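You operate a simulated robot arm through the tools that you are given. There is no shell and no other tool. Be economical: measure what you need, move in short steps, check, and stop when the job is done.

Carry out the task below with a simulated robot arm. There is one attempt and no reset: what you move stays moved.

JOB
Brush up the spilt sugar and tip it into the small green tub.
Fine: orange brush, slowly, into the pan with the blue post; brush and pan go back where they lay; leave the other tubs alone.

It is judged by the outcome, as a careful person would: the job done as asked, and still so three seconds after it is handed in. It fails if anything else is knocked over, pushed out of place, dropped, spilled or broken.

ROBOT AND FRAMES
A 6-joint arm with a two-finger parallel gripper, fixed in place. Base frame: the origin is at the foot of the arm, x ahead of it, y to its left, z up; the work surface is at about z = 880. Lengths are in mm, angles in rad, forces in N, time in s.
With the tool pointing down near the work surface it reaches from about 240 to 640 mm from the base axis. Its first joint turns from -1.152 to 1.152 rad. Payload 2.7 kg.
Tool frame: the origin (TCP) lies between the finger pads and is the grasp point; the fingertips stand 23 mm ahead of it; z points along the fingers, y is the line along which they close. Largest opening 94 mm; finger width 38, thickness 10; the body of the gripper, 54 by 96 mm, starts 39 mm behind the TCP.
Orientation is that of the tool frame in the base frame, as a unit quaternion [w, x, y, z]. With the fingers straight down and closing along the base's y, the tool's x points along the base's -x, its y along +y and its z along -z.

CONTROLS
- The arm moves only by the tool move_arm. Its argument "targets" is a list of rows, each an object (a shift or turn left out is 0, a gripper value left out holds the last) with "jaw": the closure in counts, from 0 (fully open) to 255 (shut); "xyz": the shift along the tool's x, y, z in units of 40 mm (1.0 is 40 mm), a list of three; "rot": the turn, a rotation vector about the tool's x, y, z in units of 6 degrees (1.0 is 6 degrees), a list of three. In form: [{"jaw": jaw, "xyz": [tx, ty, tz], "rot": [rx, ry, rz]}, ...]. A call has 1 to 8 rows; each row shifts and turns the commanded pose from where the row before left it, along the tool's axes as they then stand. A call with a number of a shift or a turn outside -1 to 1 is refused whole. A row lasts 0.2 s, in which the tool goes at most 50 mm and 0.15 rad; a call with a longer step from one row to the next is refused whole, and so is a gripper value outside its range. Where a pose cannot be reached the arm comes as near as it can. A force on the tool above 40 N (or 10 N above the force at the start of the call, whichever is more), or a blocked arm, ends the call early, and 0.2 s more pass. The fingers move at their own pace (about 45 mm/s each) and stop on an object; they squeeze with about 21 N. The grip force told is the motor's: it shows also when the fingers shut on nothing. Time passes only in rows, and 0.2 s behind the last, so rows that do not move let the fingers close. It gives the time, the measured TCP pose, the force on the tool (base axes), the opening and the grip force at its end, in the units of the frame above (readings bear some noise), and new pictures: "views" is both (left out), scene, wrist or none.
- Cameras (640 x 400 px; columns grow to the right, rows downward): "scene" is fixed at [78.2, -431.7, 1406.5]; the picture's right is [0.77, -0.64, 0.00], its down [-0.35, -0.42, -0.83] and it looks along [0.54, 0.64, -0.55] (base axes); focal length 239 px, centre (320, 200). "wrist" rides on the gripper at [86, 16, -75] in the tool frame; the picture's right is [-0.18, 0.98, 0.00], its down [-0.58, -0.11, -0.81] and it looks along [-0.79, -0.15, 0.59] (tool axes); focal length 243 px, centre (320, 200). There is no depth. A picture from a camera that has moved, and an enlarged one, comes with that camera's place and axes in the base frame and with its lens.
- enlarge(camera, box): a new picture of the part [left, top, right, bottom] of that camera's present view, enlarged. No time passes.
- finish_job(): hands the job in; it is judged then, once.

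Work in short steps. Places have to be worked out from the pictures, the camera data and where the tool is seen: move nearer, look again, correct. Check each grasp and each placing, and mend what went wrong. You have 120 turns and 200 pictures in all, those below and enlarged ones among them. Open the gripper and draw the arm clear of the work before you hand the job in, unless the task says otherwise; then end with one line.

The tools are called after "Emit:" by a JSON object that holds its "op" and its "data". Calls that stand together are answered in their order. move_arm: Moves the arm, as the interface text tells. Its arguments: {"type":"object","properties":{"targets":{"type":"array","items":{"type":"object","properties":{"jaw":{"type":"number"},"xyz":{"type":"array","items":{"type":"number"}},"rot":{"type":"array","items":{"type":"number"}}}}},"views":{"type":"string","enum":["both","scene","wrist","none"]}},"required":["targets"]} The other tools are called the same way: enlarge (camera, box) takes an enlarged picture of a part of a camera's view; finish_job () hands the job in.

At the start:

```text
time: 0.0
tcp_pos: [353.0, 57.1, 1305.6]
tool_rot: [0.002, 0.0, 1.0, 0.0]
force: [0.2, -0.1, 0.1]
gripper_width: 94.0
grip_force: 0.0
```

scene: 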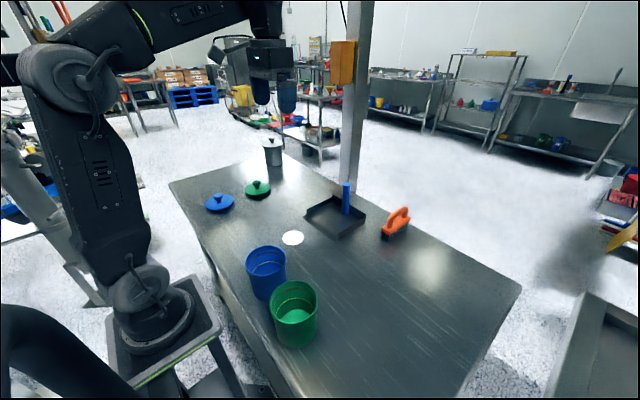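
wrist: 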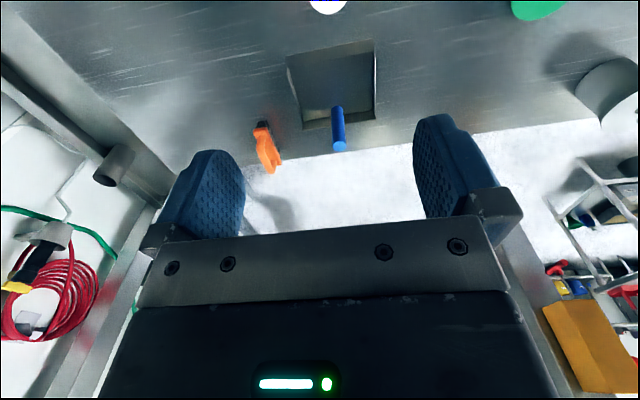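

I'll first look closer at the work items in the scene view.

Emit:
{"op": "enlarge", "data": {"camera": "scene", "box": [260, 160, 440, 272]}}

Emit:
{"op": "enlarge", "data": {"camera": "scene", "box": [180, 130, 360, 360]}}

```text
3.56 times, centred on (350, 216) of scene
camera zoom: at [78.2, -431.7, 1406.5], right [0.77, -0.64, 0.0], down [-0.35, -0.42, -0.83], along [0.54, 0.64, -0.55], focal length 850 px, centre (213, 143)
```

zoom: 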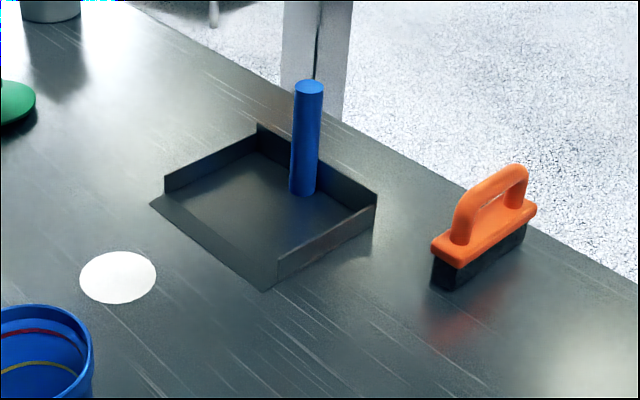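

```text
1.74 times, centred on (270, 245) of scene
camera zoom: at [78.2, -431.7, 1406.5], right [0.77, -0.64, 0.0], down [-0.35, -0.42, -0.83], along [0.54, 0.64, -0.55], focal length 416 px, centre (407, 122)
```

zoom: 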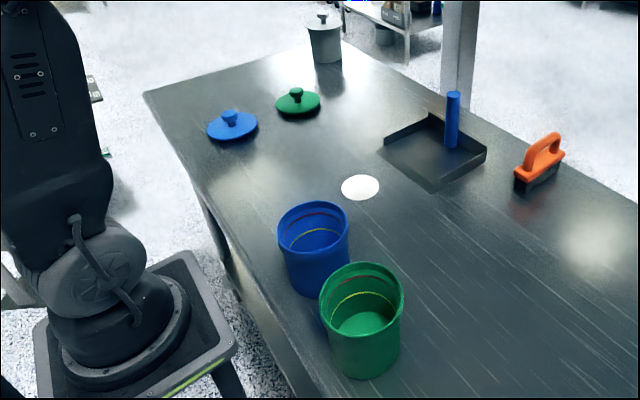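

I judge: sugar about (385,67), pan x 476–620, y −35–137 with post at (605,50), brush about (655,−130) lying along x, green tub about (226,−177). I move towards the brush to view it closer.

Emit:
{"op": "move_arm", "data": {"targets": [{"xyz": [-0.5, -0.75, 0.6]}, {"xyz": [-0.5, -0.75, 0.6]}, {"xyz": [-0.5, -0.75, 0.6]}, {"xyz": [-0.5, -0.75, 0.6]}, {"xyz": [-0.5, -0.75, 0.6]}, {"xyz": [-0.5, -0.75, 0.6]}, {"xyz": [-0.5, 0, 0.6]}, {"xyz": [0, 0, 0.6]}]}}

```text
time: 1.8
tcp_pos: [494.7, -124.9, 1110.4]
tool_rot: [0.001, 0.001, 1.0, 0.0]
force: [0.0, 0.2, 0.3]
gripper_width: 94.1
grip_force: 0.0
camera wrist: at [408.2, -107.3, 1185.0], right [0.18, 0.98, 0.0], down [0.58, -0.11, 0.81], along [0.79, -0.15, -0.59], focal length 243 px, centre (320, 200)
```

scene: 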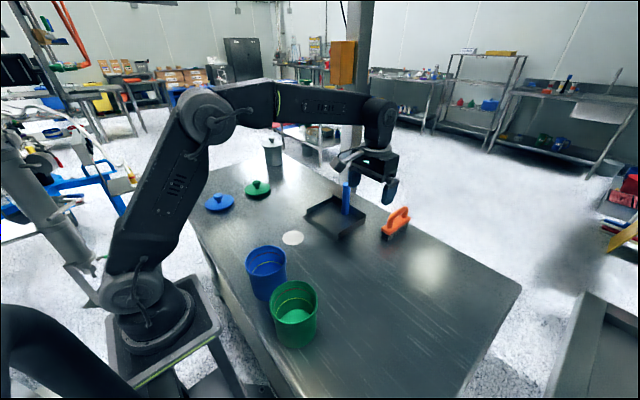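
wrist: 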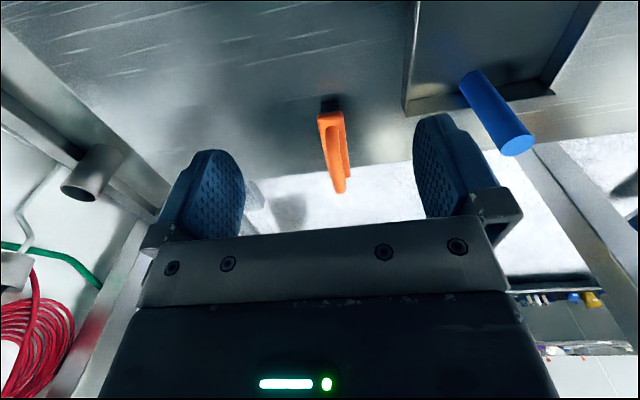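

The brush is ahead; enlarge it for its dimensions.

Emit:
{"op": "enlarge", "data": {"camera": "wrist", "box": [270, 80, 390, 205]}}

Emit:
{"op": "enlarge", "data": {"camera": "scene", "box": [365, 195, 425, 250]}}

```text
3.20 times, centred on (330, 142) of wrist
camera zoom: at [408.2, -107.3, 1185.0], right [0.18, 0.98, 0.0], down [0.58, -0.11, 0.81], along [0.79, -0.15, -0.59], focal length 776 px, centre (288, 384)
```

zoom: 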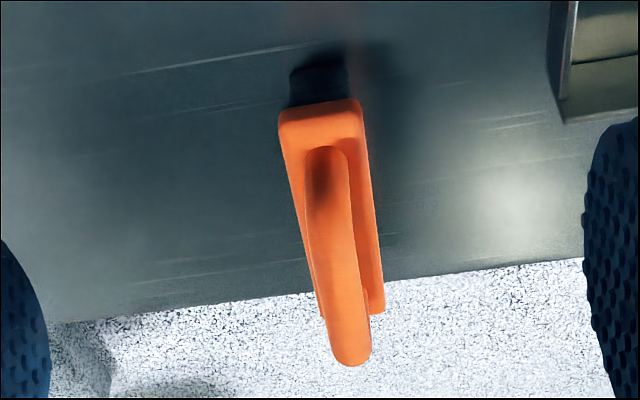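

```text
7.27 times, centred on (395, 222) of scene
camera zoom: at [78.2, -431.8, 1406.5], right [0.77, -0.64, 0.0], down [-0.35, -0.42, -0.83], along [0.54, 0.64, -0.55], focal length 1739 px, centre (-226, 36)
```

zoom: 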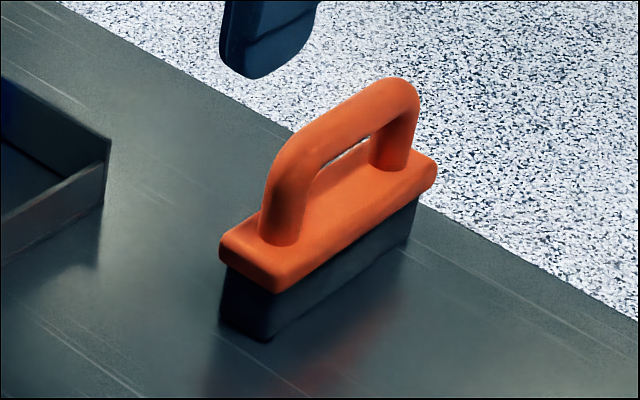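

Brush handle bar centre about (650,−130,965), bar along x. I go above it and see whether the vertical tool reaches that far.

Emit:
{"op": "move_arm", "data": {"targets": [{"xyz": [-0.9, 0, 0]}, {"xyz": [-0.9, 0, 0]}, {"xyz": [-0.9, -0.05, 0]}, {"xyz": [-0.9, -0.08, 0]}, {"xyz": [-0.25, 0, 0.5]}, {"xyz": [0, 0, 0.5]}]}}

```text
time: 3.2
tcp_pos: [602.0, -123.8, 1066.3]
tool_rot: [0.001, 0.0, 1.0, 0.0]
force: [-0.3, 0.3, 0.0]
gripper_width: 93.8
grip_force: 0.2
out of reach, approached as far as the arm can: row 3, 4
camera wrist: at [515.5, -106.9, 1140.1], right [0.18, 0.98, 0.0], down [0.58, -0.11, 0.81], along [0.79, -0.15, -0.59], focal length 243 px, centre (320, 200)
```

scene: 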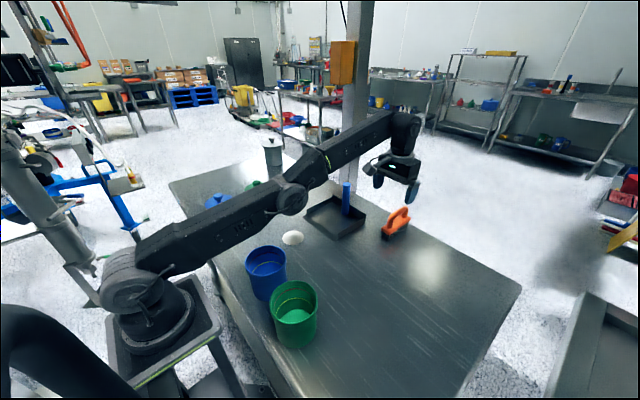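
wrist: 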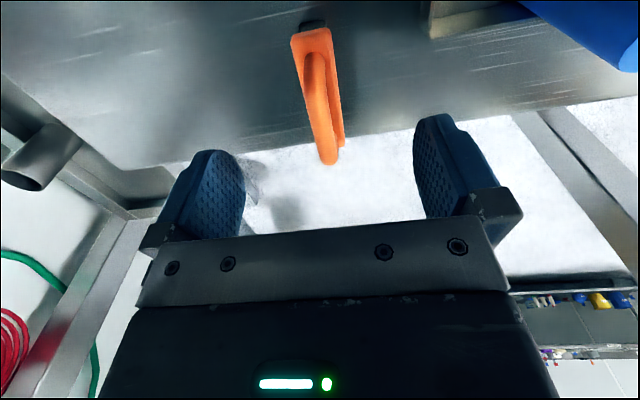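

Reach is limited at this height; I descend to z≈1010 (tips above the handle) and extend again.

Emit:
{"op": "move_arm", "data": {"targets": [{"xyz": [-0.2, 0, 0.7]}, {"xyz": [-0.3, -0.1, 0.7]}, {"xyz": [-0.3, 0, 0]}, {"xyz": [-0.3, 0, 0]}]}}

```text
time: 4.2
tcp_pos: [619.0, -126.7, 1005.1]
tool_rot: [0.001, 0.0, 1.0, 0.001]
force: [0.6, -0.3, -0.9]
gripper_width: 93.9
grip_force: 0.1
out of reach, approached as far as the arm can: row 3, 4
camera wrist: at [532.4, -108.3, 1079.6], right [0.18, 0.98, 0.0], down [0.58, -0.11, 0.81], along [0.79, -0.15, -0.59], focal length 243 px, centre (320, 200)
```

scene: 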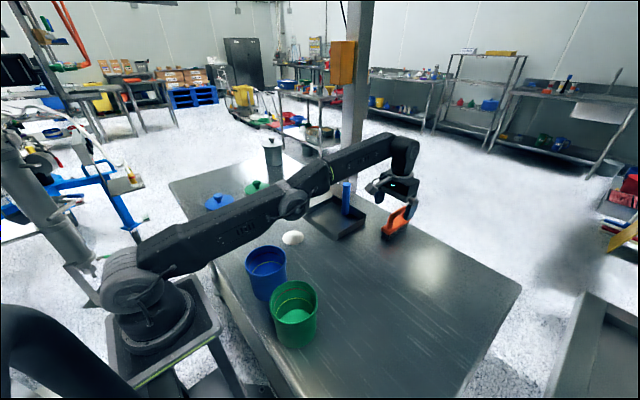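
wrist: 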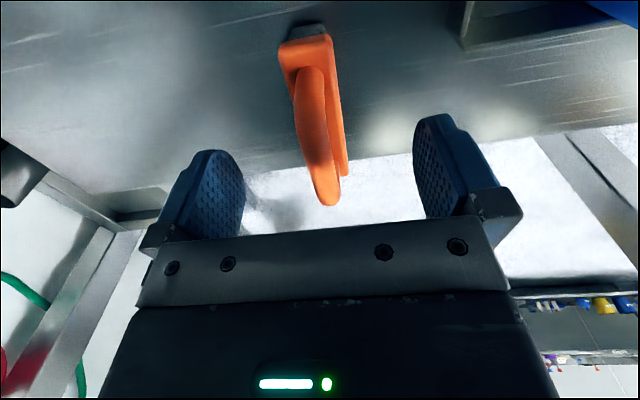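

Vertical reach ends near radius 632 here; slightly more when lower. I descend onto the handle, at about x 625, y −129, z 965.

Emit:
{"op": "move_arm", "data": {"targets": [{"xyz": [0, -0.05, 0.5]}, {"xyz": [-0.1, 0, 0.5]}, {"xyz": [-0.2, 0, 0]}]}}

```text
time: 5.0
tcp_pos: [624.0, -126.1, 965.3]
tool_rot: [0.001, 0.0, 1.0, -0.001]
force: [-0.7, -0.4, 0.9]
gripper_width: 94.1
grip_force: 0.0
out of reach, approached as far as the arm can: row 3
camera wrist: at [537.5, -110.3, 1039.4], right [0.18, 0.98, 0.0], down [0.58, -0.11, 0.81], along [0.79, -0.15, -0.59], focal length 243 px, centre (320, 200)
```

scene: 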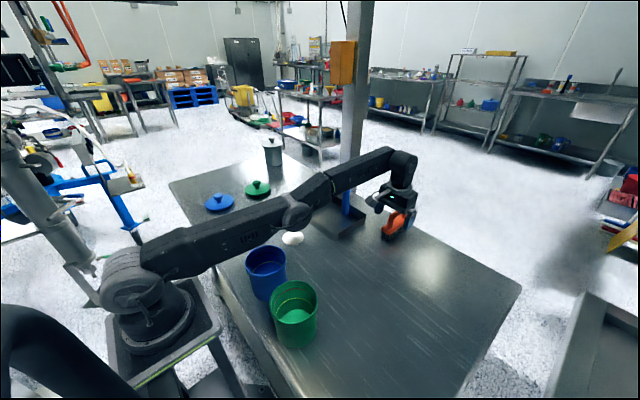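
wrist: 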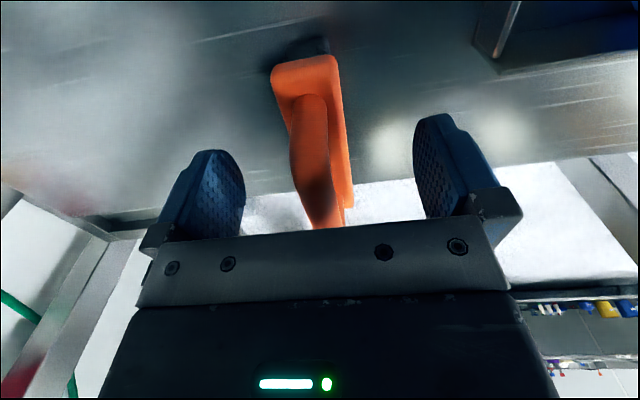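

Handle sits between the fingers, near its front half. I lower 4 mm more and close.

Emit:
{"op": "move_arm", "data": {"targets": [{"xyz": [0, -0.07, 0.1]}, {"jaw": 255}, {"jaw": 255}, {"jaw": 255}, {"jaw": 255}, {"jaw": 255}, {"jaw": 255}]}}

```text
time: 6.6
tcp_pos: [624.6, -129.6, 962.6]
tool_rot: [-0.001, 0.0, 1.0, 0.0]
force: [0.3, 0.4, 0.2]
gripper_width: 17.5
grip_force: 20.6
camera wrist: at [537.2, -113.5, 1035.9], right [0.18, 0.98, 0.0], down [0.58, -0.11, 0.81], along [0.79, -0.15, -0.59], focal length 243 px, centre (320, 200)
```

scene: 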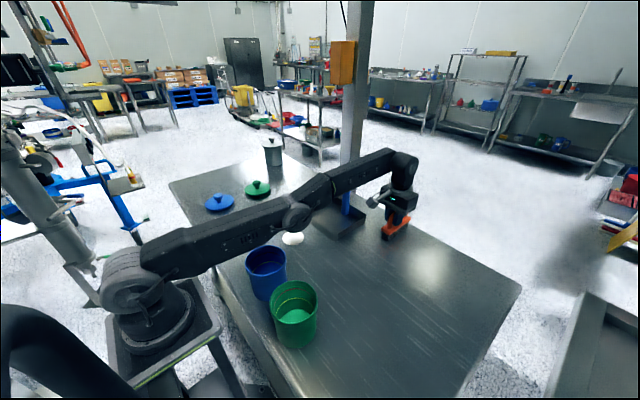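
wrist: 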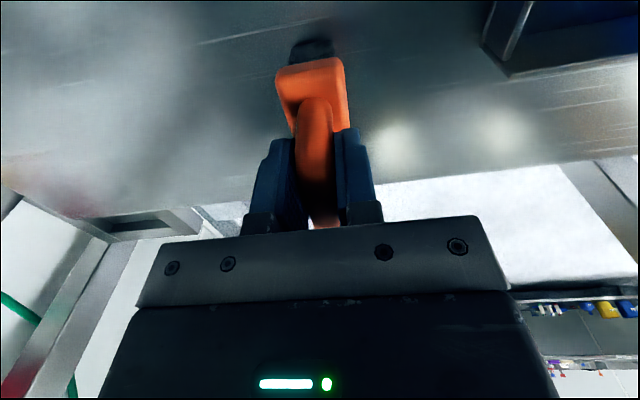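

Gripped (17.5 mm, 20.6 N). Resting pose for return: TCP (624.6,−129.6,~962). Lift slowly straight up.

Emit:
{"op": "move_arm", "data": {"targets": [{"xyz": [0.1, 0, -0.4]}, {"xyz": [0.2, 0, -0.5]}, {"xyz": [0.3, 0, -0.8]}, {"xyz": [0.5, 0, -0.8]}]}}

```text
time: 7.6
tcp_pos: [602.0, -134.3, 1062.2]
tool_rot: [-0.001, 0.0, 1.0, 0.001]
force: [0.1, 0.3, -2.4]
gripper_width: 17.5
grip_force: 21.6
out of reach, approached as far as the arm can: row 2, 3, 4
camera wrist: at [514.7, -116.2, 1137.2], right [0.18, 0.98, 0.0], down [0.58, -0.11, 0.8], along [0.79, -0.15, -0.59], focal length 243 px, centre (320, 200)
```

scene: 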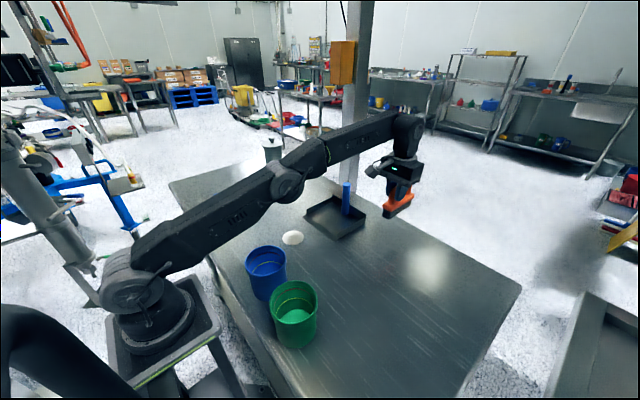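
wrist: 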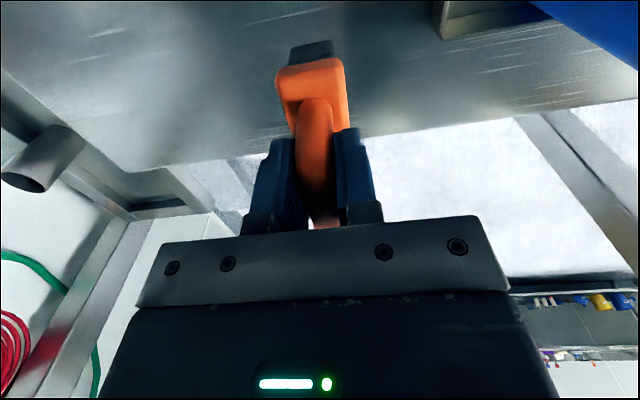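

Brush held level. Carry it clear of pan and tubs to about (400,42), then turn.

Emit:
{"op": "move_arm", "data": {"targets": [{"xyz": [0.84, 0.5, -0.1]}, {"xyz": [0.84, 0.6, 0]}, {"xyz": [0.84, 0.7, 0]}, {"xyz": [0.84, 0.8, 0]}, {"xyz": [0.84, 0.85, 0]}, {"xyz": [0.84, 0.85, 0]}, {"rot": [0, 0, -1]}, {"rot": [0, 0, -1]}], "views": "none"}}

Emit:
{"op": "move_arm", "data": {"targets": [{"rot": [0, 0, -1]}, {"rot": [0, 0, -1]}, {"rot": [0, 0, -1]}, {"rot": [0, 0, -1]}, {"rot": [0, 0, -1]}, {"rot": [0, 0, -1]}, {"rot": [0, 0, -1]}, {"rot": [0, 0, -1]}], "views": "none"}}

Emit:
{"op": "move_arm", "data": {"targets": [{"rot": [0, 0, -1]}, {"rot": [0, 0, -1]}, {"rot": [0, 0, -1]}, {"rot": [0, 0, -1]}, {"rot": [0, 0, -1]}]}}

```text
time: 9.4
tcp_pos: [388.8, 39.5, 1067.5]
tool_rot: [0.001, -0.105, 0.994, 0.001]
force: [-0.4, -0.4, -1.4]
gripper_width: 17.7
grip_force: 20.7
```

```text
time: 11.2
tcp_pos: [388.8, 38.6, 1067.1]
tool_rot: [0.001, -0.501, 0.865, 0.0]
force: [-0.5, 0.2, -1.4]
gripper_width: 17.6
grip_force: 21.0
```

```text
time: 12.4
tcp_pos: [387.9, 39.7, 1067.6]
tool_rot: [-0.001, 0.708, -0.706, 0.0]
force: [-0.6, 0.3, -1.5]
gripper_width: 18.0
grip_force: 20.9
camera wrist: at [372.0, -46.9, 1142.3], right [-0.98, 0.18, 0.0], down [0.11, 0.58, 0.81], along [0.15, 0.79, -0.59], focal length 243 px, centre (320, 200)
```

scene: 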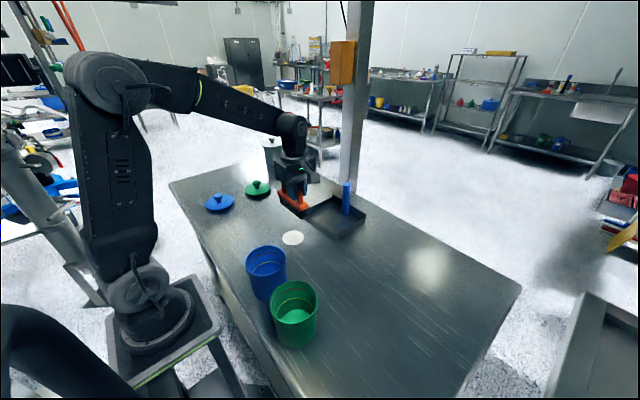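
wrist: 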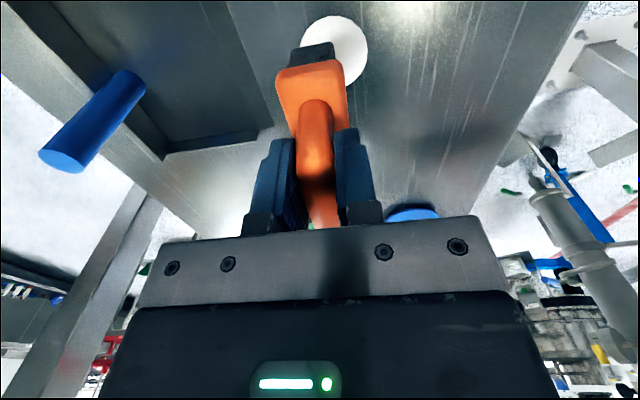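

Brush now lies along y. Sugar about (380,64), radius ~33. I go behind it (x≈316) and descend to just above the table.

Emit:
{"op": "move_arm", "data": {"targets": [{"xyz": [-0.1, 0.9, 0]}, {"xyz": [0, 0.9, 0]}, {"xyz": [0, 0, 0.7]}, {"xyz": [0, 0, 0.7]}, {"xyz": [0, 0, 0.6]}, {"xyz": [0, 0, 0.3]}, {}]}}

```text
time: 14.0
tcp_pos: [316.2, 42.3, 974.4]
tool_rot: [0.001, -0.707, 0.707, -0.001]
force: [0.3, -0.3, -1.0]
gripper_width: 17.6
grip_force: 21.2
camera wrist: at [299.6, -43.0, 1048.9], right [-0.98, 0.18, 0.0], down [0.11, 0.58, 0.81], along [0.15, 0.79, -0.59], focal length 243 px, centre (320, 200)
```

scene: 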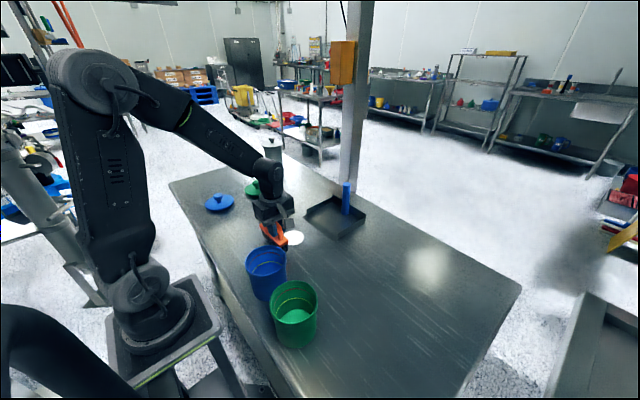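
wrist: 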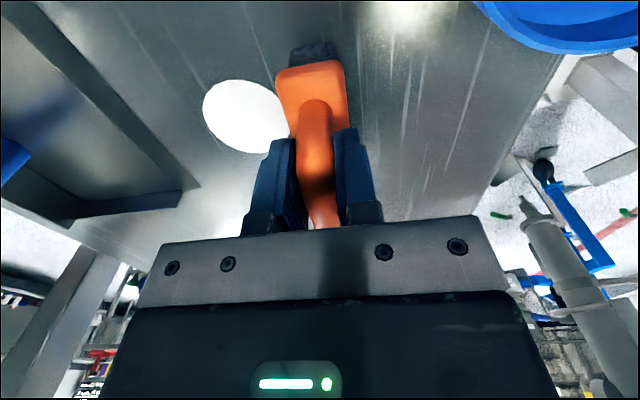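

Emit:
{"op": "enlarge", "data": {"camera": "scene", "box": [240, 170, 380, 258]}}

Emit:
{"op": "enlarge", "data": {"camera": "wrist", "box": [180, 30, 380, 155]}}

```text
4.55 times, centred on (310, 214) of scene
camera zoom: at [78.2, -431.7, 1406.5], right [0.77, -0.64, 0.0], down [-0.35, -0.42, -0.83], along [0.54, 0.64, -0.55], focal length 1087 px, centre (366, 136)
```

zoom: 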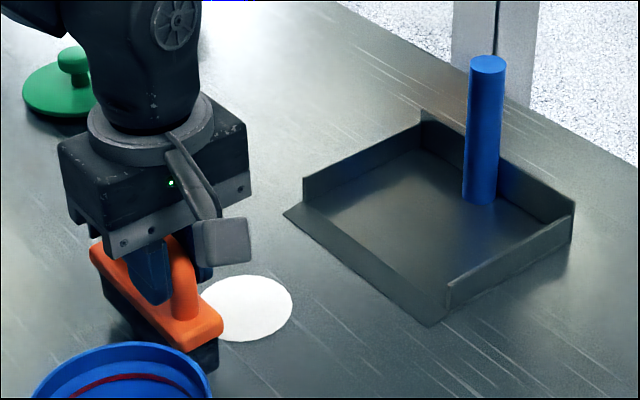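

```text
3.20 times, centred on (280, 92) of wrist
camera zoom: at [299.6, -43.0, 1048.9], right [-0.98, 0.18, 0.0], down [0.11, 0.58, 0.81], along [0.15, 0.79, -0.59], focal length 776 px, centre (448, 544)
```

zoom: 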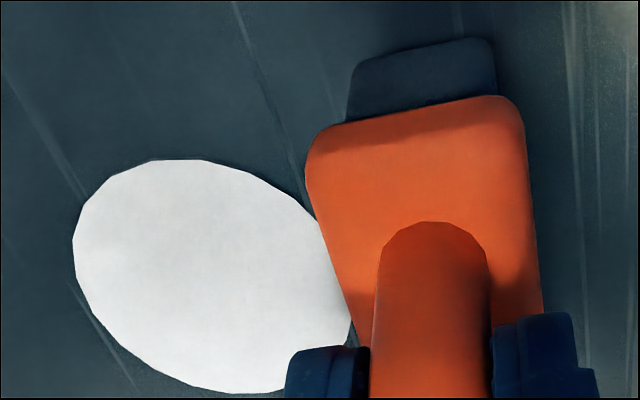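

Sugar confirmed at ~(380,60). Lower the bristles to the table.

Emit:
{"op": "move_arm", "data": {"targets": [{"xyz": [0, 0, 0.15]}, {"xyz": [0, 0, 0.1]}, {"xyz": [0, 0, 0.05]}, {}], "views": "none"}}

```text
time: 15.0
tcp_pos: [316.0, 42.7, 964.8]
tool_rot: [-0.001, 0.707, -0.707, 0.0]
force: [-0.1, -0.2, -0.9]
gripper_width: 17.5
grip_force: 21.3
```

No contact yet; a few more small steps down.

Emit:
{"op": "move_arm", "data": {"targets": [{"xyz": [0, 0, 0.05]}, {"xyz": [0, 0, 0.03]}, {}], "views": "none"}}

```text
time: 15.8
tcp_pos: [317.3, 42.6, 960.2]
tool_rot: [0.001, -0.707, 0.707, -0.001]
force: [-0.7, -3.4, 15.7]
gripper_width: 17.9
grip_force: 21.2
```

Contact (16 N). Ease off ~1 mm and begin the slow sweep towards +x.

Emit:
{"op": "move_arm", "data": {"targets": [{"xyz": [0, 0, -0.03]}, {"xyz": [0, -0.12, 0]}, {"xyz": [0, -0.12, 0]}, {"xyz": [0, -0.12, 0]}, {"xyz": [0, -0.12, 0]}, {"xyz": [0, -0.12, 0]}, {"xyz": [0, -0.12, 0]}, {"xyz": [0, -0.12, 0]}]}}

```text
time: 17.6
tcp_pos: [349.8, 42.1, 961.4]
tool_rot: [0.0, -0.707, 0.708, 0.0]
force: [-0.3, -0.2, -1.9]
gripper_width: 17.7
grip_force: 20.7
camera wrist: at [333.9, -43.0, 1035.5], right [-0.98, 0.18, 0.0], down [0.11, 0.58, 0.81], along [0.15, 0.79, -0.59], focal length 243 px, centre (320, 200)
```

scene: 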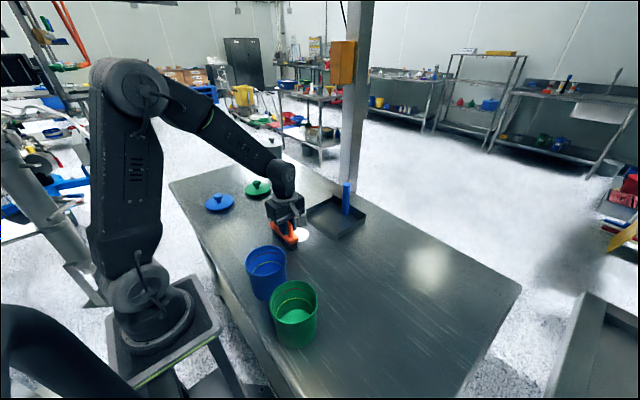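
wrist: 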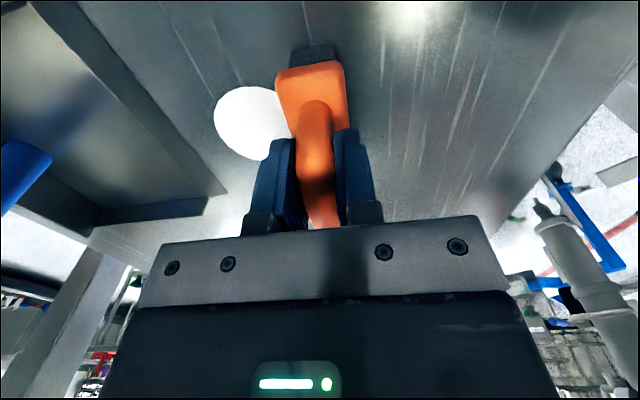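

The sugar is moving ahead of the brush (front edge 409→430). Continue slowly.

Emit:
{"op": "move_arm", "data": {"targets": [{"xyz": [0, -0.12, 0.01]}, {"xyz": [0, -0.12, 0]}, {"xyz": [0, -0.12, 0]}, {"xyz": [0, -0.12, 0]}, {"xyz": [0, -0.12, 0]}, {"xyz": [0, -0.12, 0]}, {"xyz": [0, -0.12, 0]}, {"xyz": [0, -0.12, 0]}]}}

Emit:
{"op": "enlarge", "data": {"camera": "scene", "box": [240, 170, 380, 258]}}

```text
time: 19.4
tcp_pos: [390.0, 42.4, 961.1]
tool_rot: [-0.001, 0.707, -0.707, 0.001]
force: [-0.4, 0.0, 0.4]
gripper_width: 17.7
grip_force: 20.8
camera wrist: at [372.5, -43.1, 1035.6], right [-0.98, 0.18, 0.0], down [0.11, 0.58, 0.81], along [0.15, 0.79, -0.59], focal length 243 px, centre (320, 200)
```

scene: 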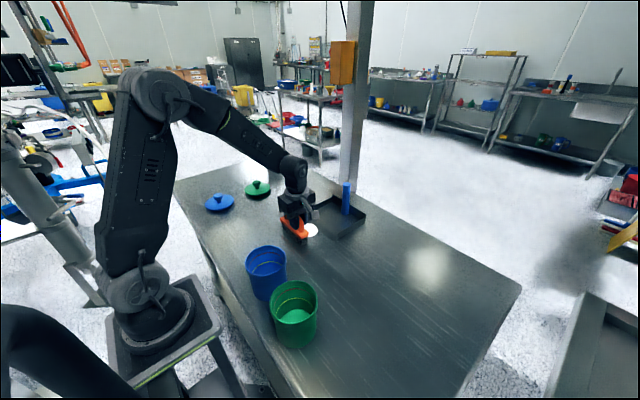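
wrist: 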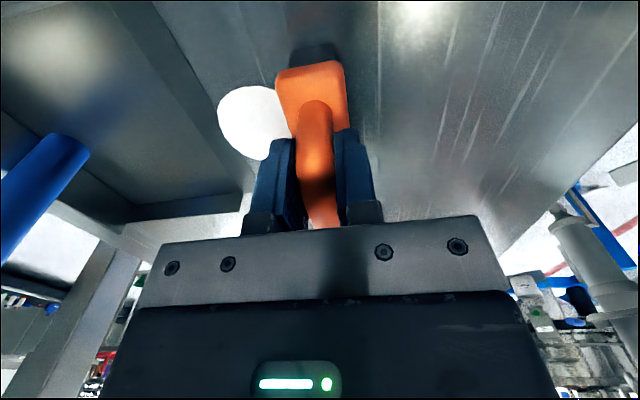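

```text
4.55 times, centred on (310, 214) of scene
camera zoom: at [78.2, -431.7, 1406.5], right [0.77, -0.64, 0.0], down [-0.35, -0.42, -0.83], along [0.54, 0.64, -0.55], focal length 1087 px, centre (366, 136)
```

zoom: 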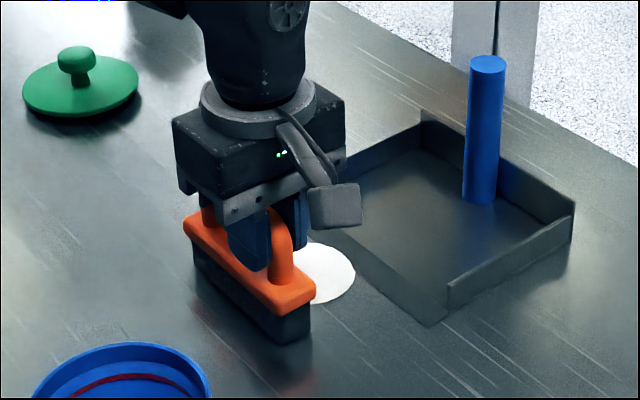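

Clean sweep so far, no residue. Continue up to just short of the lip.

Emit:
{"op": "move_arm", "data": {"targets": [{"xyz": [0, -0.12, 0]}, {"xyz": [0, -0.12, 0]}, {"xyz": [0, -0.12, 0]}, {"xyz": [0, -0.12, 0]}, {"xyz": [0, -0.12, 0]}, {"xyz": [0, -0.12, 0]}, {"xyz": [0, -0.12, 0]}, {"xyz": [0, -0.12, 0]}]}}

Emit:
{"op": "enlarge", "data": {"camera": "scene", "box": [240, 170, 380, 258]}}

Emit:
{"op": "enlarge", "data": {"camera": "wrist", "box": [100, 10, 360, 172]}}

```text
time: 21.2
tcp_pos: [427.6, 42.5, 961.2]
tool_rot: [-0.002, 0.707, -0.707, 0.0]
force: [0.0, -0.2, -1.1]
gripper_width: 17.8
grip_force: 20.9
camera wrist: at [411.0, -42.8, 1036.2], right [-0.98, 0.18, 0.0], down [0.11, 0.58, 0.81], along [0.15, 0.79, -0.59], focal length 243 px, centre (320, 200)
```

scene: 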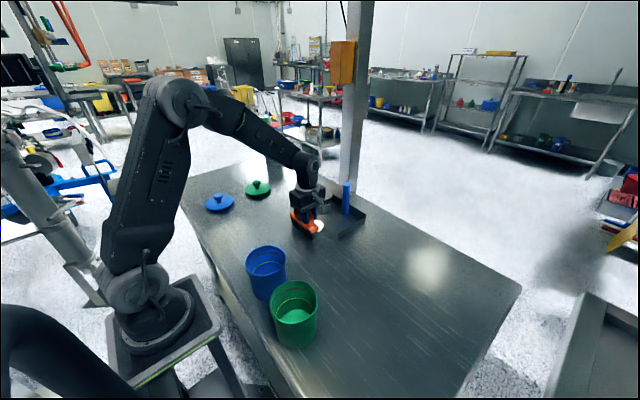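
wrist: 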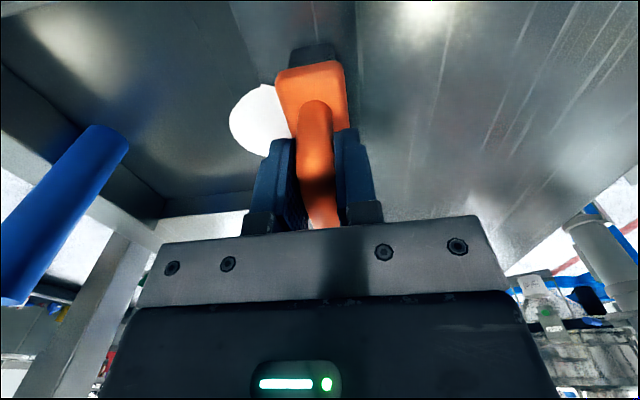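

```text
4.55 times, centred on (310, 214) of scene
camera zoom: at [78.2, -431.7, 1406.5], right [0.77, -0.64, 0.0], down [-0.35, -0.42, -0.83], along [0.54, 0.64, -0.55], focal length 1087 px, centre (366, 136)
```

zoom: 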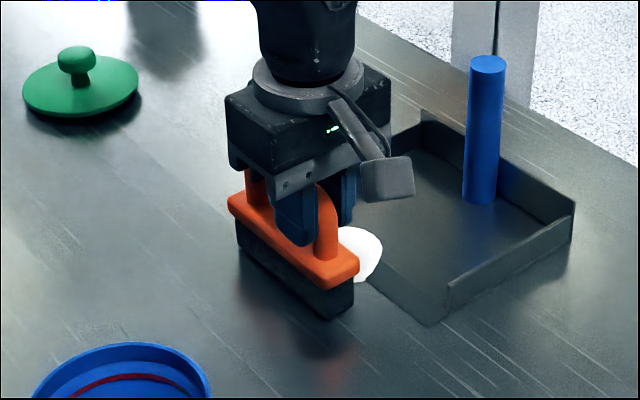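

```text
2.46 times, centred on (230, 91) of wrist
camera zoom: at [411.0, -42.8, 1036.2], right [-0.98, 0.18, 0.0], down [0.11, 0.58, 0.81], along [0.15, 0.79, -0.59], focal length 597 px, centre (542, 468)
```

zoom: 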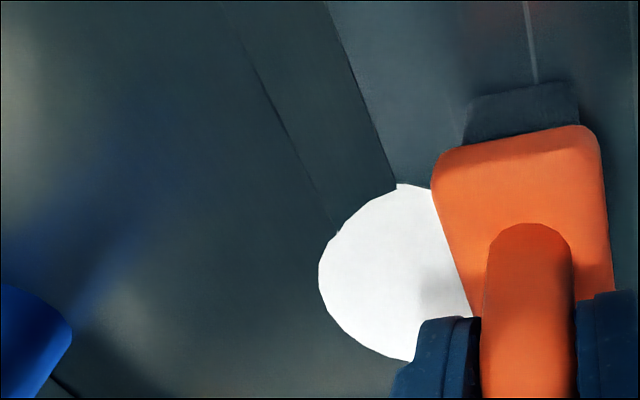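

Sugar is riding over the pan's sloped lip (x 466–488). Continue, rising gently as the brush meets the ramp.

Emit:
{"op": "move_arm", "data": {"targets": [{"xyz": [0, -0.12, 0]}, {"xyz": [0, -0.12, 0]}, {"xyz": [0, -0.12, 0]}, {"xyz": [0, -0.12, -0.02]}, {"xyz": [0, -0.12, -0.03]}, {"xyz": [0, -0.12, -0.03]}, {"xyz": [0, -0.12, -0.03]}, {"xyz": [0, -0.12, -0.02]}]}}

Emit:
{"op": "enlarge", "data": {"camera": "scene", "box": [240, 170, 380, 258]}}

Emit:
{"op": "enlarge", "data": {"camera": "wrist", "box": [100, 10, 360, 172]}}

```text
time: 23.0
tcp_pos: [464.5, 40.8, 967.0]
tool_rot: [-0.001, 0.707, -0.707, 0.001]
force: [0.3, 0.2, -1.6]
gripper_width: 17.9
grip_force: 21.1
camera wrist: at [448.8, -43.7, 1041.9], right [-0.98, 0.18, 0.0], down [0.11, 0.58, 0.81], along [0.15, 0.79, -0.59], focal length 243 px, centre (320, 200)
```

scene: 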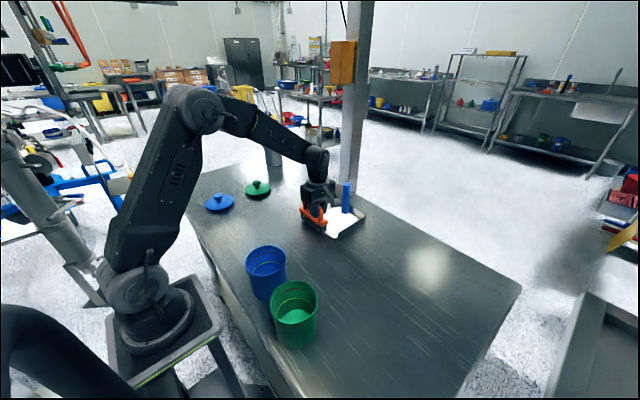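
wrist: 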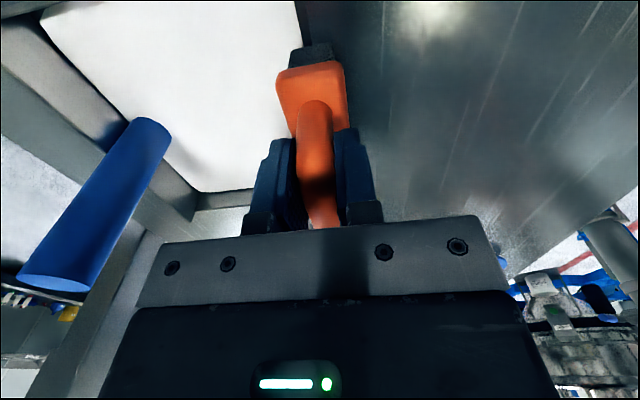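

```text
4.55 times, centred on (310, 214) of scene
camera zoom: at [78.2, -431.7, 1406.5], right [0.77, -0.64, 0.0], down [-0.35, -0.42, -0.83], along [0.54, 0.64, -0.55], focal length 1087 px, centre (366, 136)
```

zoom: 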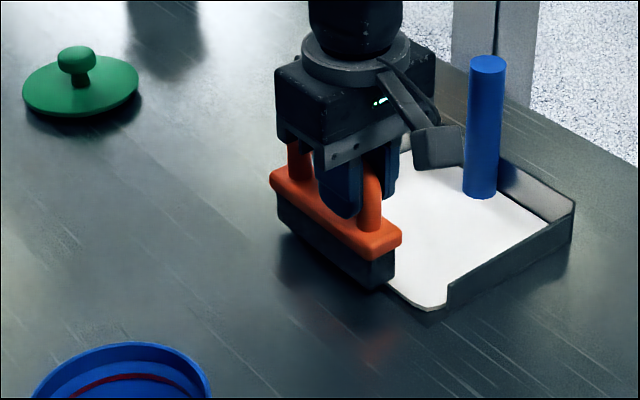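

```text
2.46 times, centred on (230, 91) of wrist
camera zoom: at [448.8, -43.7, 1041.9], right [-0.98, 0.18, 0.0], down [0.11, 0.58, 0.81], along [0.15, 0.79, -0.59], focal length 597 px, centre (542, 468)
```

zoom: 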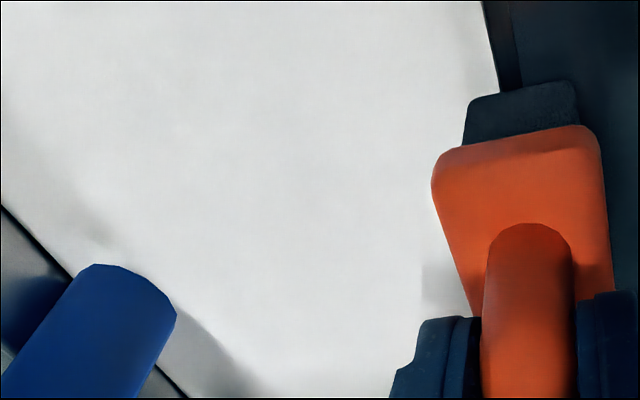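

The sugar is now in the pan (pan floor shown filled). Lift the brush clear, moving back a bit, and check the table.

Emit:
{"op": "move_arm", "data": {"targets": [{"xyz": [0, 0.1, -0.3]}, {"xyz": [0, 0.4, -0.6]}, {"xyz": [0, 0.5, -0.8]}, {"xyz": [0, 0.5, -0.8]}, {"xyz": [0, 0, -0.5]}]}}

Emit:
{"op": "enlarge", "data": {"camera": "scene", "box": [240, 170, 380, 258]}}

```text
time: 24.2
tcp_pos: [405.4, 42.0, 1087.0]
tool_rot: [0.0, 0.707, -0.707, 0.001]
force: [0.4, -0.4, -1.6]
gripper_width: 17.6
grip_force: 21.1
camera wrist: at [388.7, -43.2, 1161.6], right [-0.98, 0.18, 0.0], down [0.11, 0.58, 0.81], along [0.15, 0.79, -0.59], focal length 243 px, centre (320, 200)
```

scene: 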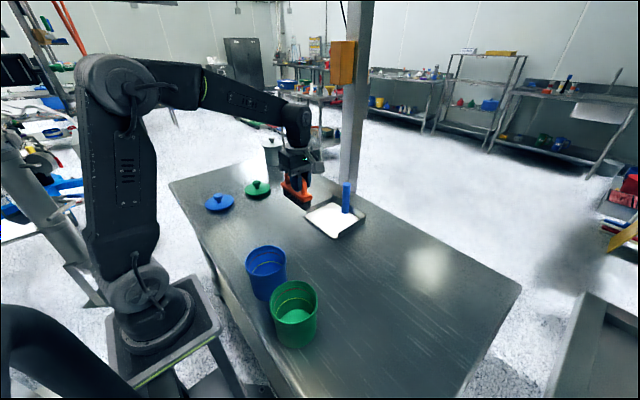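
wrist: 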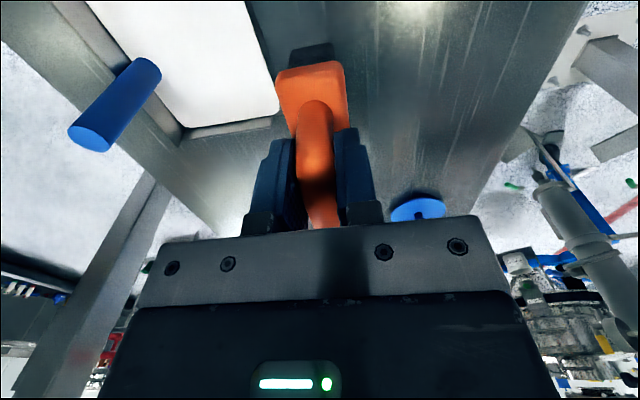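

```text
4.55 times, centred on (310, 214) of scene
camera zoom: at [78.2, -431.7, 1406.5], right [0.77, -0.64, 0.0], down [-0.35, -0.42, -0.83], along [0.54, 0.64, -0.55], focal length 1087 px, centre (366, 136)
```

zoom: 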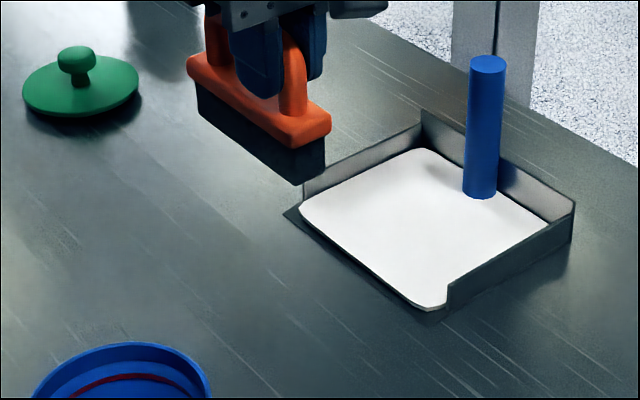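

Table is clean and pan unmoved. Turn the brush back and carry it home.

Emit:
{"op": "move_arm", "data": {"targets": [{"rot": [0, 0, 1]}, {"rot": [0, 0, 1]}, {"rot": [0, 0, 1]}, {"rot": [0, 0, 1]}, {"rot": [0, 0, 1]}, {"rot": [0, 0, 1]}, {"rot": [0, 0, 1]}, {"rot": [0, 0, 1]}], "views": "none"}}

Emit:
{"op": "move_arm", "data": {"targets": [{"rot": [0, 0, 1]}, {"rot": [0, 0, 1]}, {"rot": [0, 0, 1]}, {"rot": [0, 0, 1]}, {"rot": [0, 0, 1]}, {"rot": [0, 0, 1]}, {"rot": [0, 0, 1]}], "views": "none"}}

Emit:
{"op": "move_arm", "data": {"targets": [{"xyz": [0, -0.9, 0]}, {"xyz": [0, -0.9, 0]}, {"xyz": [-0.5, -0.9, 0]}, {"xyz": [-0.8, -0.8, 0]}, {"xyz": [-0.8, -0.8, 0]}, {"xyz": [-0.9, 0, 0.2]}, {"xyz": [-0.9, 0, 0.2]}, {"xyz": [-0.8, 0, 0.2]}]}}

```text
time: 26.0
tcp_pos: [405.9, 43.2, 1086.9]
tool_rot: [0.001, -0.357, 0.934, 0.0]
force: [-0.7, -0.4, -1.8]
gripper_width: 17.8
grip_force: 21.2
```

```text
time: 27.6
tcp_pos: [406.1, 41.9, 1087.2]
tool_rot: [0.001, 0.001, 1.0, -0.001]
force: [0.8, -0.6, -1.4]
gripper_width: 17.5
grip_force: 21.3
```

```text
time: 29.4
tcp_pos: [595.0, -131.7, 1062.2]
tool_rot: [0.0, 0.0, 1.0, 0.0]
force: [-0.6, 0.3, -1.1]
gripper_width: 17.7
grip_force: 21.6
camera wrist: at [507.8, -114.2, 1136.3], right [0.18, 0.98, 0.0], down [0.58, -0.11, 0.81], along [0.79, -0.15, -0.59], focal length 243 px, centre (320, 200)
```

scene: 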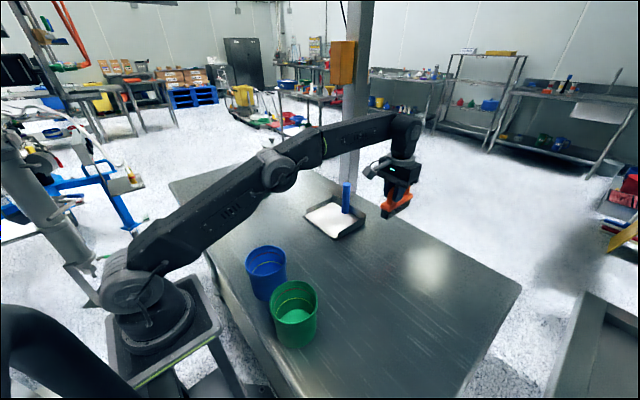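
wrist: 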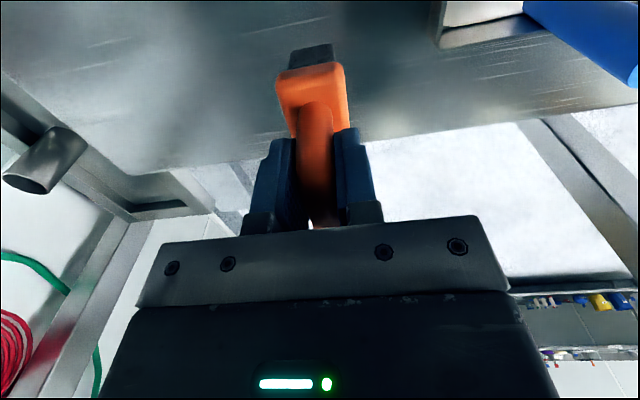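

Descend towards the resting pose (624.6,−129.6,962), stopping a little above.

Emit:
{"op": "move_arm", "data": {"targets": [{"xyz": [-0.2, 0.05, 0.6]}, {"xyz": [-0.2, 0, 0.6]}, {"xyz": [-0.2, 0, 0.6]}, {"xyz": [-0.14, 0, 0.4]}, {}], "views": "none"}}

```text
time: 30.6
tcp_pos: [623.4, -128.8, 975.6]
tool_rot: [0.002, 0.001, 1.0, 0.0]
force: [-0.6, 0.3, -1.2]
gripper_width: 17.7
grip_force: 21.0
```

Emit:
{"op": "move_arm", "data": {"targets": [{"xyz": [-0.03, -0.02, 0.2]}, {"xyz": [0, 0, 0.1]}, {"xyz": [0, 0, 0.04]}, {}], "views": "none"}}

```text
time: 31.6
tcp_pos: [624.4, -128.2, 960.8]
tool_rot: [0.001, 0.0, 1.0, -0.001]
force: [-0.5, -0.5, -1.3]
gripper_width: 17.5
grip_force: 21.9
```

Nearly down; lower 1–2 mm until contact.

Emit:
{"op": "move_arm", "data": {"targets": [{"xyz": [0, -0.02, 0.02]}, {}], "views": "none"}}

```text
time: 32.2
tcp_pos: [624.7, -129.3, 960.9]
tool_rot: [0.001, 0.0, 1.0, 0.0]
force: [-0.1, -0.4, -1.2]
gripper_width: 17.7
grip_force: 20.7
```

Emit:
{"op": "move_arm", "data": {"targets": [{"xyz": [0, 0, 0.02]}, {}, {}]}}

Emit:
{"op": "enlarge", "data": {"camera": "scene", "box": [345, 190, 445, 255]}}

```text
time: 33.0
tcp_pos: [624.6, -129.2, 959.7]
tool_rot: [0.002, 0.0, 1.0, -0.001]
force: [-0.7, -1.7, -0.3]
gripper_width: 17.4
grip_force: 21.4
camera wrist: at [537.8, -111.6, 1034.1], right [0.18, 0.98, 0.0], down [0.58, -0.11, 0.81], along [0.79, -0.15, -0.59], focal length 243 px, centre (320, 200)
```

scene: 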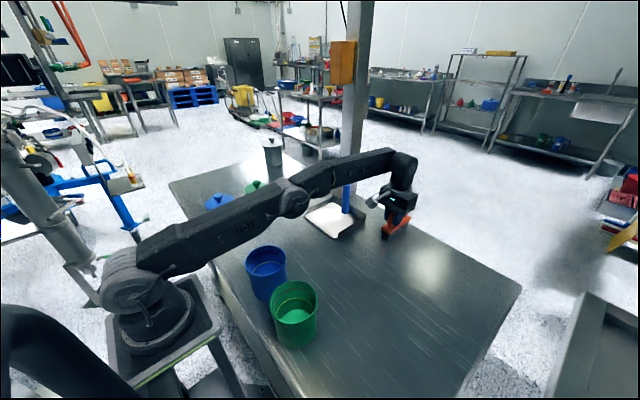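
wrist: 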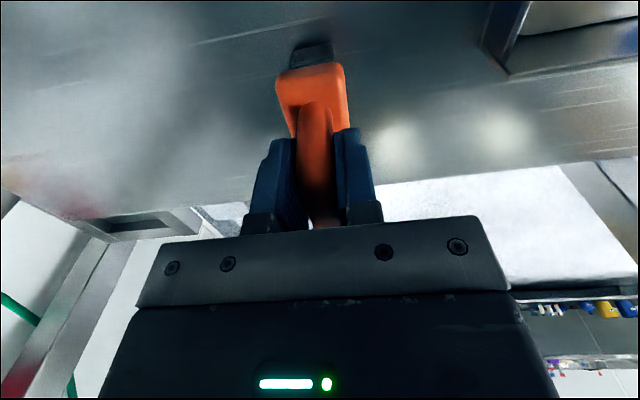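

```text
6.15 times, centred on (395, 222) of scene
camera zoom: at [78.2, -431.7, 1406.5], right [0.77, -0.64, 0.0], down [-0.35, -0.42, -0.83], along [0.54, 0.64, -0.55], focal length 1472 px, centre (-142, 62)
```

zoom: 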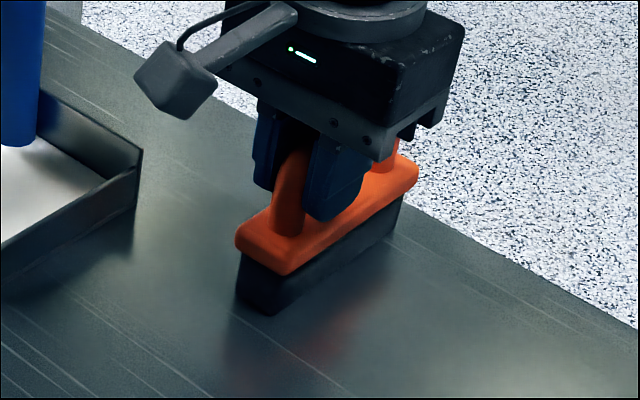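

Position matches the original to within a pixel, perhaps 1–2 mm high. Lower a bit further until force shows.

Emit:
{"op": "move_arm", "data": {"targets": [{"xyz": [0, 0, 0.025]}, {}], "views": "none"}}

```text
time: 33.6
tcp_pos: [625.0, -128.9, 958.7]
tool_rot: [0.001, 0.0, 1.0, 0.0]
force: [0.5, 0.8, 7.6]
gripper_width: 17.7
grip_force: 20.9
```

Contact (7.6 N). Release and rise straight up.

Emit:
{"op": "move_arm", "data": {"targets": [{"jaw": 200}, {"jaw": 100}, {"jaw": 0}, {"jaw": 0}, {"jaw": 0}, {"jaw": 0}], "views": "none"}}

Emit:
{"op": "move_arm", "data": {"targets": [{"xyz": [0.05, 0, -0.6]}, {"xyz": [0.3, 0, -0.8]}, {"xyz": [0.5, 0, -0.9]}, {"xyz": [0.9, 0, -0.7]}, {"xyz": [0.9, 0, -0.7]}, {"xyz": [0.9, 0, -0.2]}]}}

Emit:
{"op": "enlarge", "data": {"camera": "scene", "box": [365, 195, 425, 250]}}

```text
time: 35.0
tcp_pos: [624.6, -127.9, 958.2]
tool_rot: [0.001, 0.0, 1.0, 0.0]
force: [-0.2, 0.0, -0.5]
gripper_width: 94.0
grip_force: 0.1
```

```text
time: 36.4
tcp_pos: [480.6, -129.0, 1114.9]
tool_rot: [0.001, 0.0, 1.0, 0.0]
force: [-0.4, 0.4, -0.5]
gripper_width: 94.0
grip_force: 0.1
camera wrist: at [394.8, -111.4, 1188.6], right [0.18, 0.98, 0.0], down [0.58, -0.11, 0.81], along [0.79, -0.15, -0.59], focal length 243 px, centre (320, 200)
```

scene: 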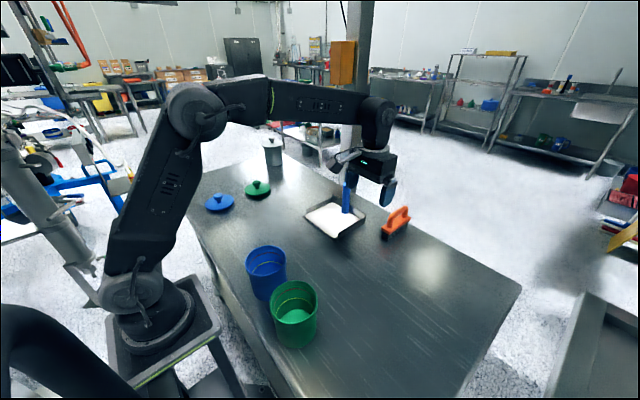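
wrist: 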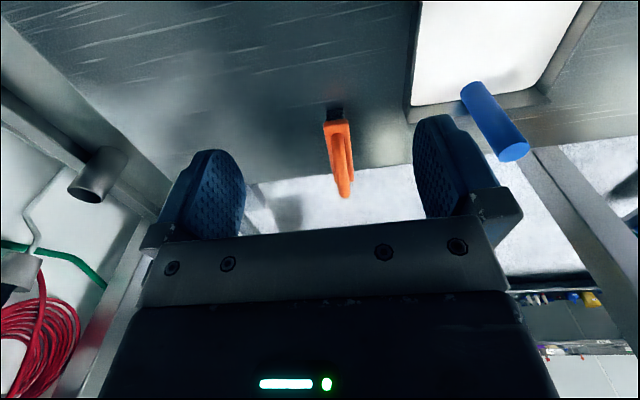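

```text
7.27 times, centred on (395, 222) of scene
camera zoom: at [78.2, -431.7, 1406.5], right [0.77, -0.64, 0.0], down [-0.35, -0.42, -0.83], along [0.54, 0.64, -0.55], focal length 1739 px, centre (-226, 36)
```

zoom: 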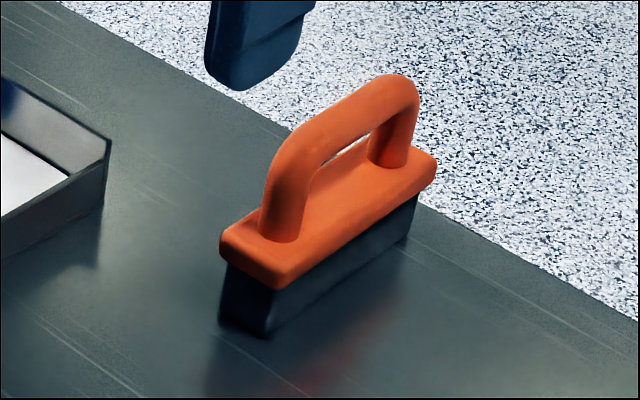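

Brush is back where it lay, within about a millimetre. Now to the pan's blue post (judged ≈ (603,50), top z≈1007): approach at z≈1060, slightly short of it.

Emit:
{"op": "move_arm", "data": {"targets": [{"xyz": [0, 0.9, 0.2]}, {"xyz": [0, 0.9, 0.2]}, {"xyz": [0, 0.9, 0.2]}, {"xyz": [-0.3, 0.9, 0.2]}, {"xyz": [-0.5, 0.87, 0.2]}, {"xyz": [-0.5, 0, 0]}]}}

Emit:
{"op": "enlarge", "data": {"camera": "wrist", "box": [220, 0, 420, 240]}}

```text
time: 37.8
tcp_pos: [535.3, 49.3, 1076.3]
tool_rot: [0.001, 0.001, 1.0, 0.0]
force: [-0.9, 0.3, 1.0]
gripper_width: 94.0
grip_force: 0.0
camera wrist: at [447.5, 66.0, 1149.9], right [0.18, 0.98, 0.0], down [0.58, -0.11, 0.81], along [0.79, -0.15, -0.59], focal length 243 px, centre (320, 200)
```

scene: 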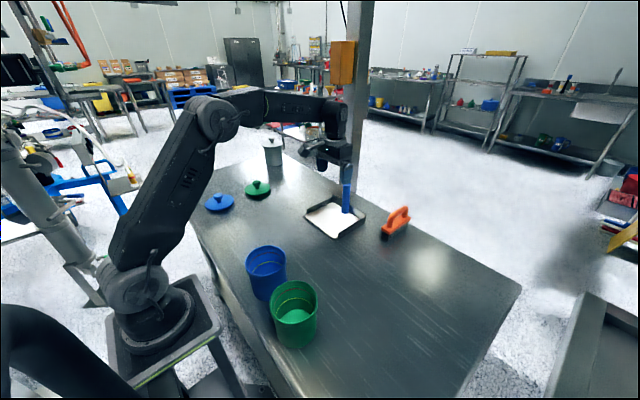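
wrist: 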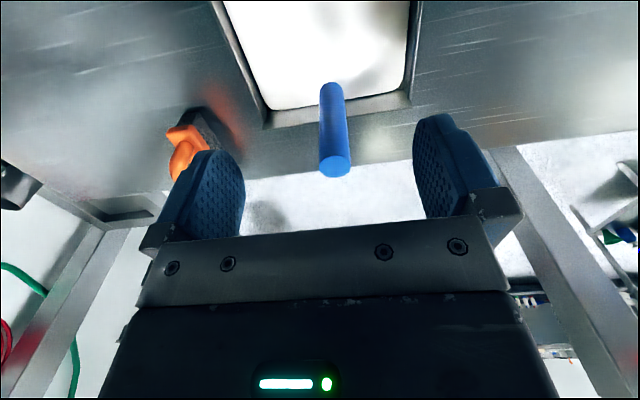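

```text
1.67 times, centred on (320, 120) of wrist
camera zoom: at [447.5, 66.0, 1149.9], right [0.18, 0.98, 0.0], down [0.58, -0.11, 0.81], along [0.79, -0.15, -0.59], focal length 404 px, centre (320, 333)
```

zoom: 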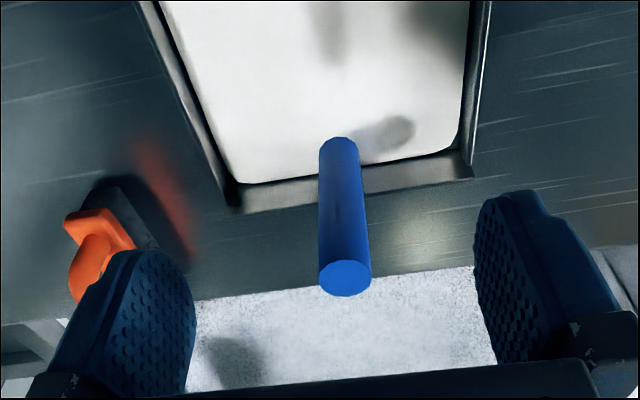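

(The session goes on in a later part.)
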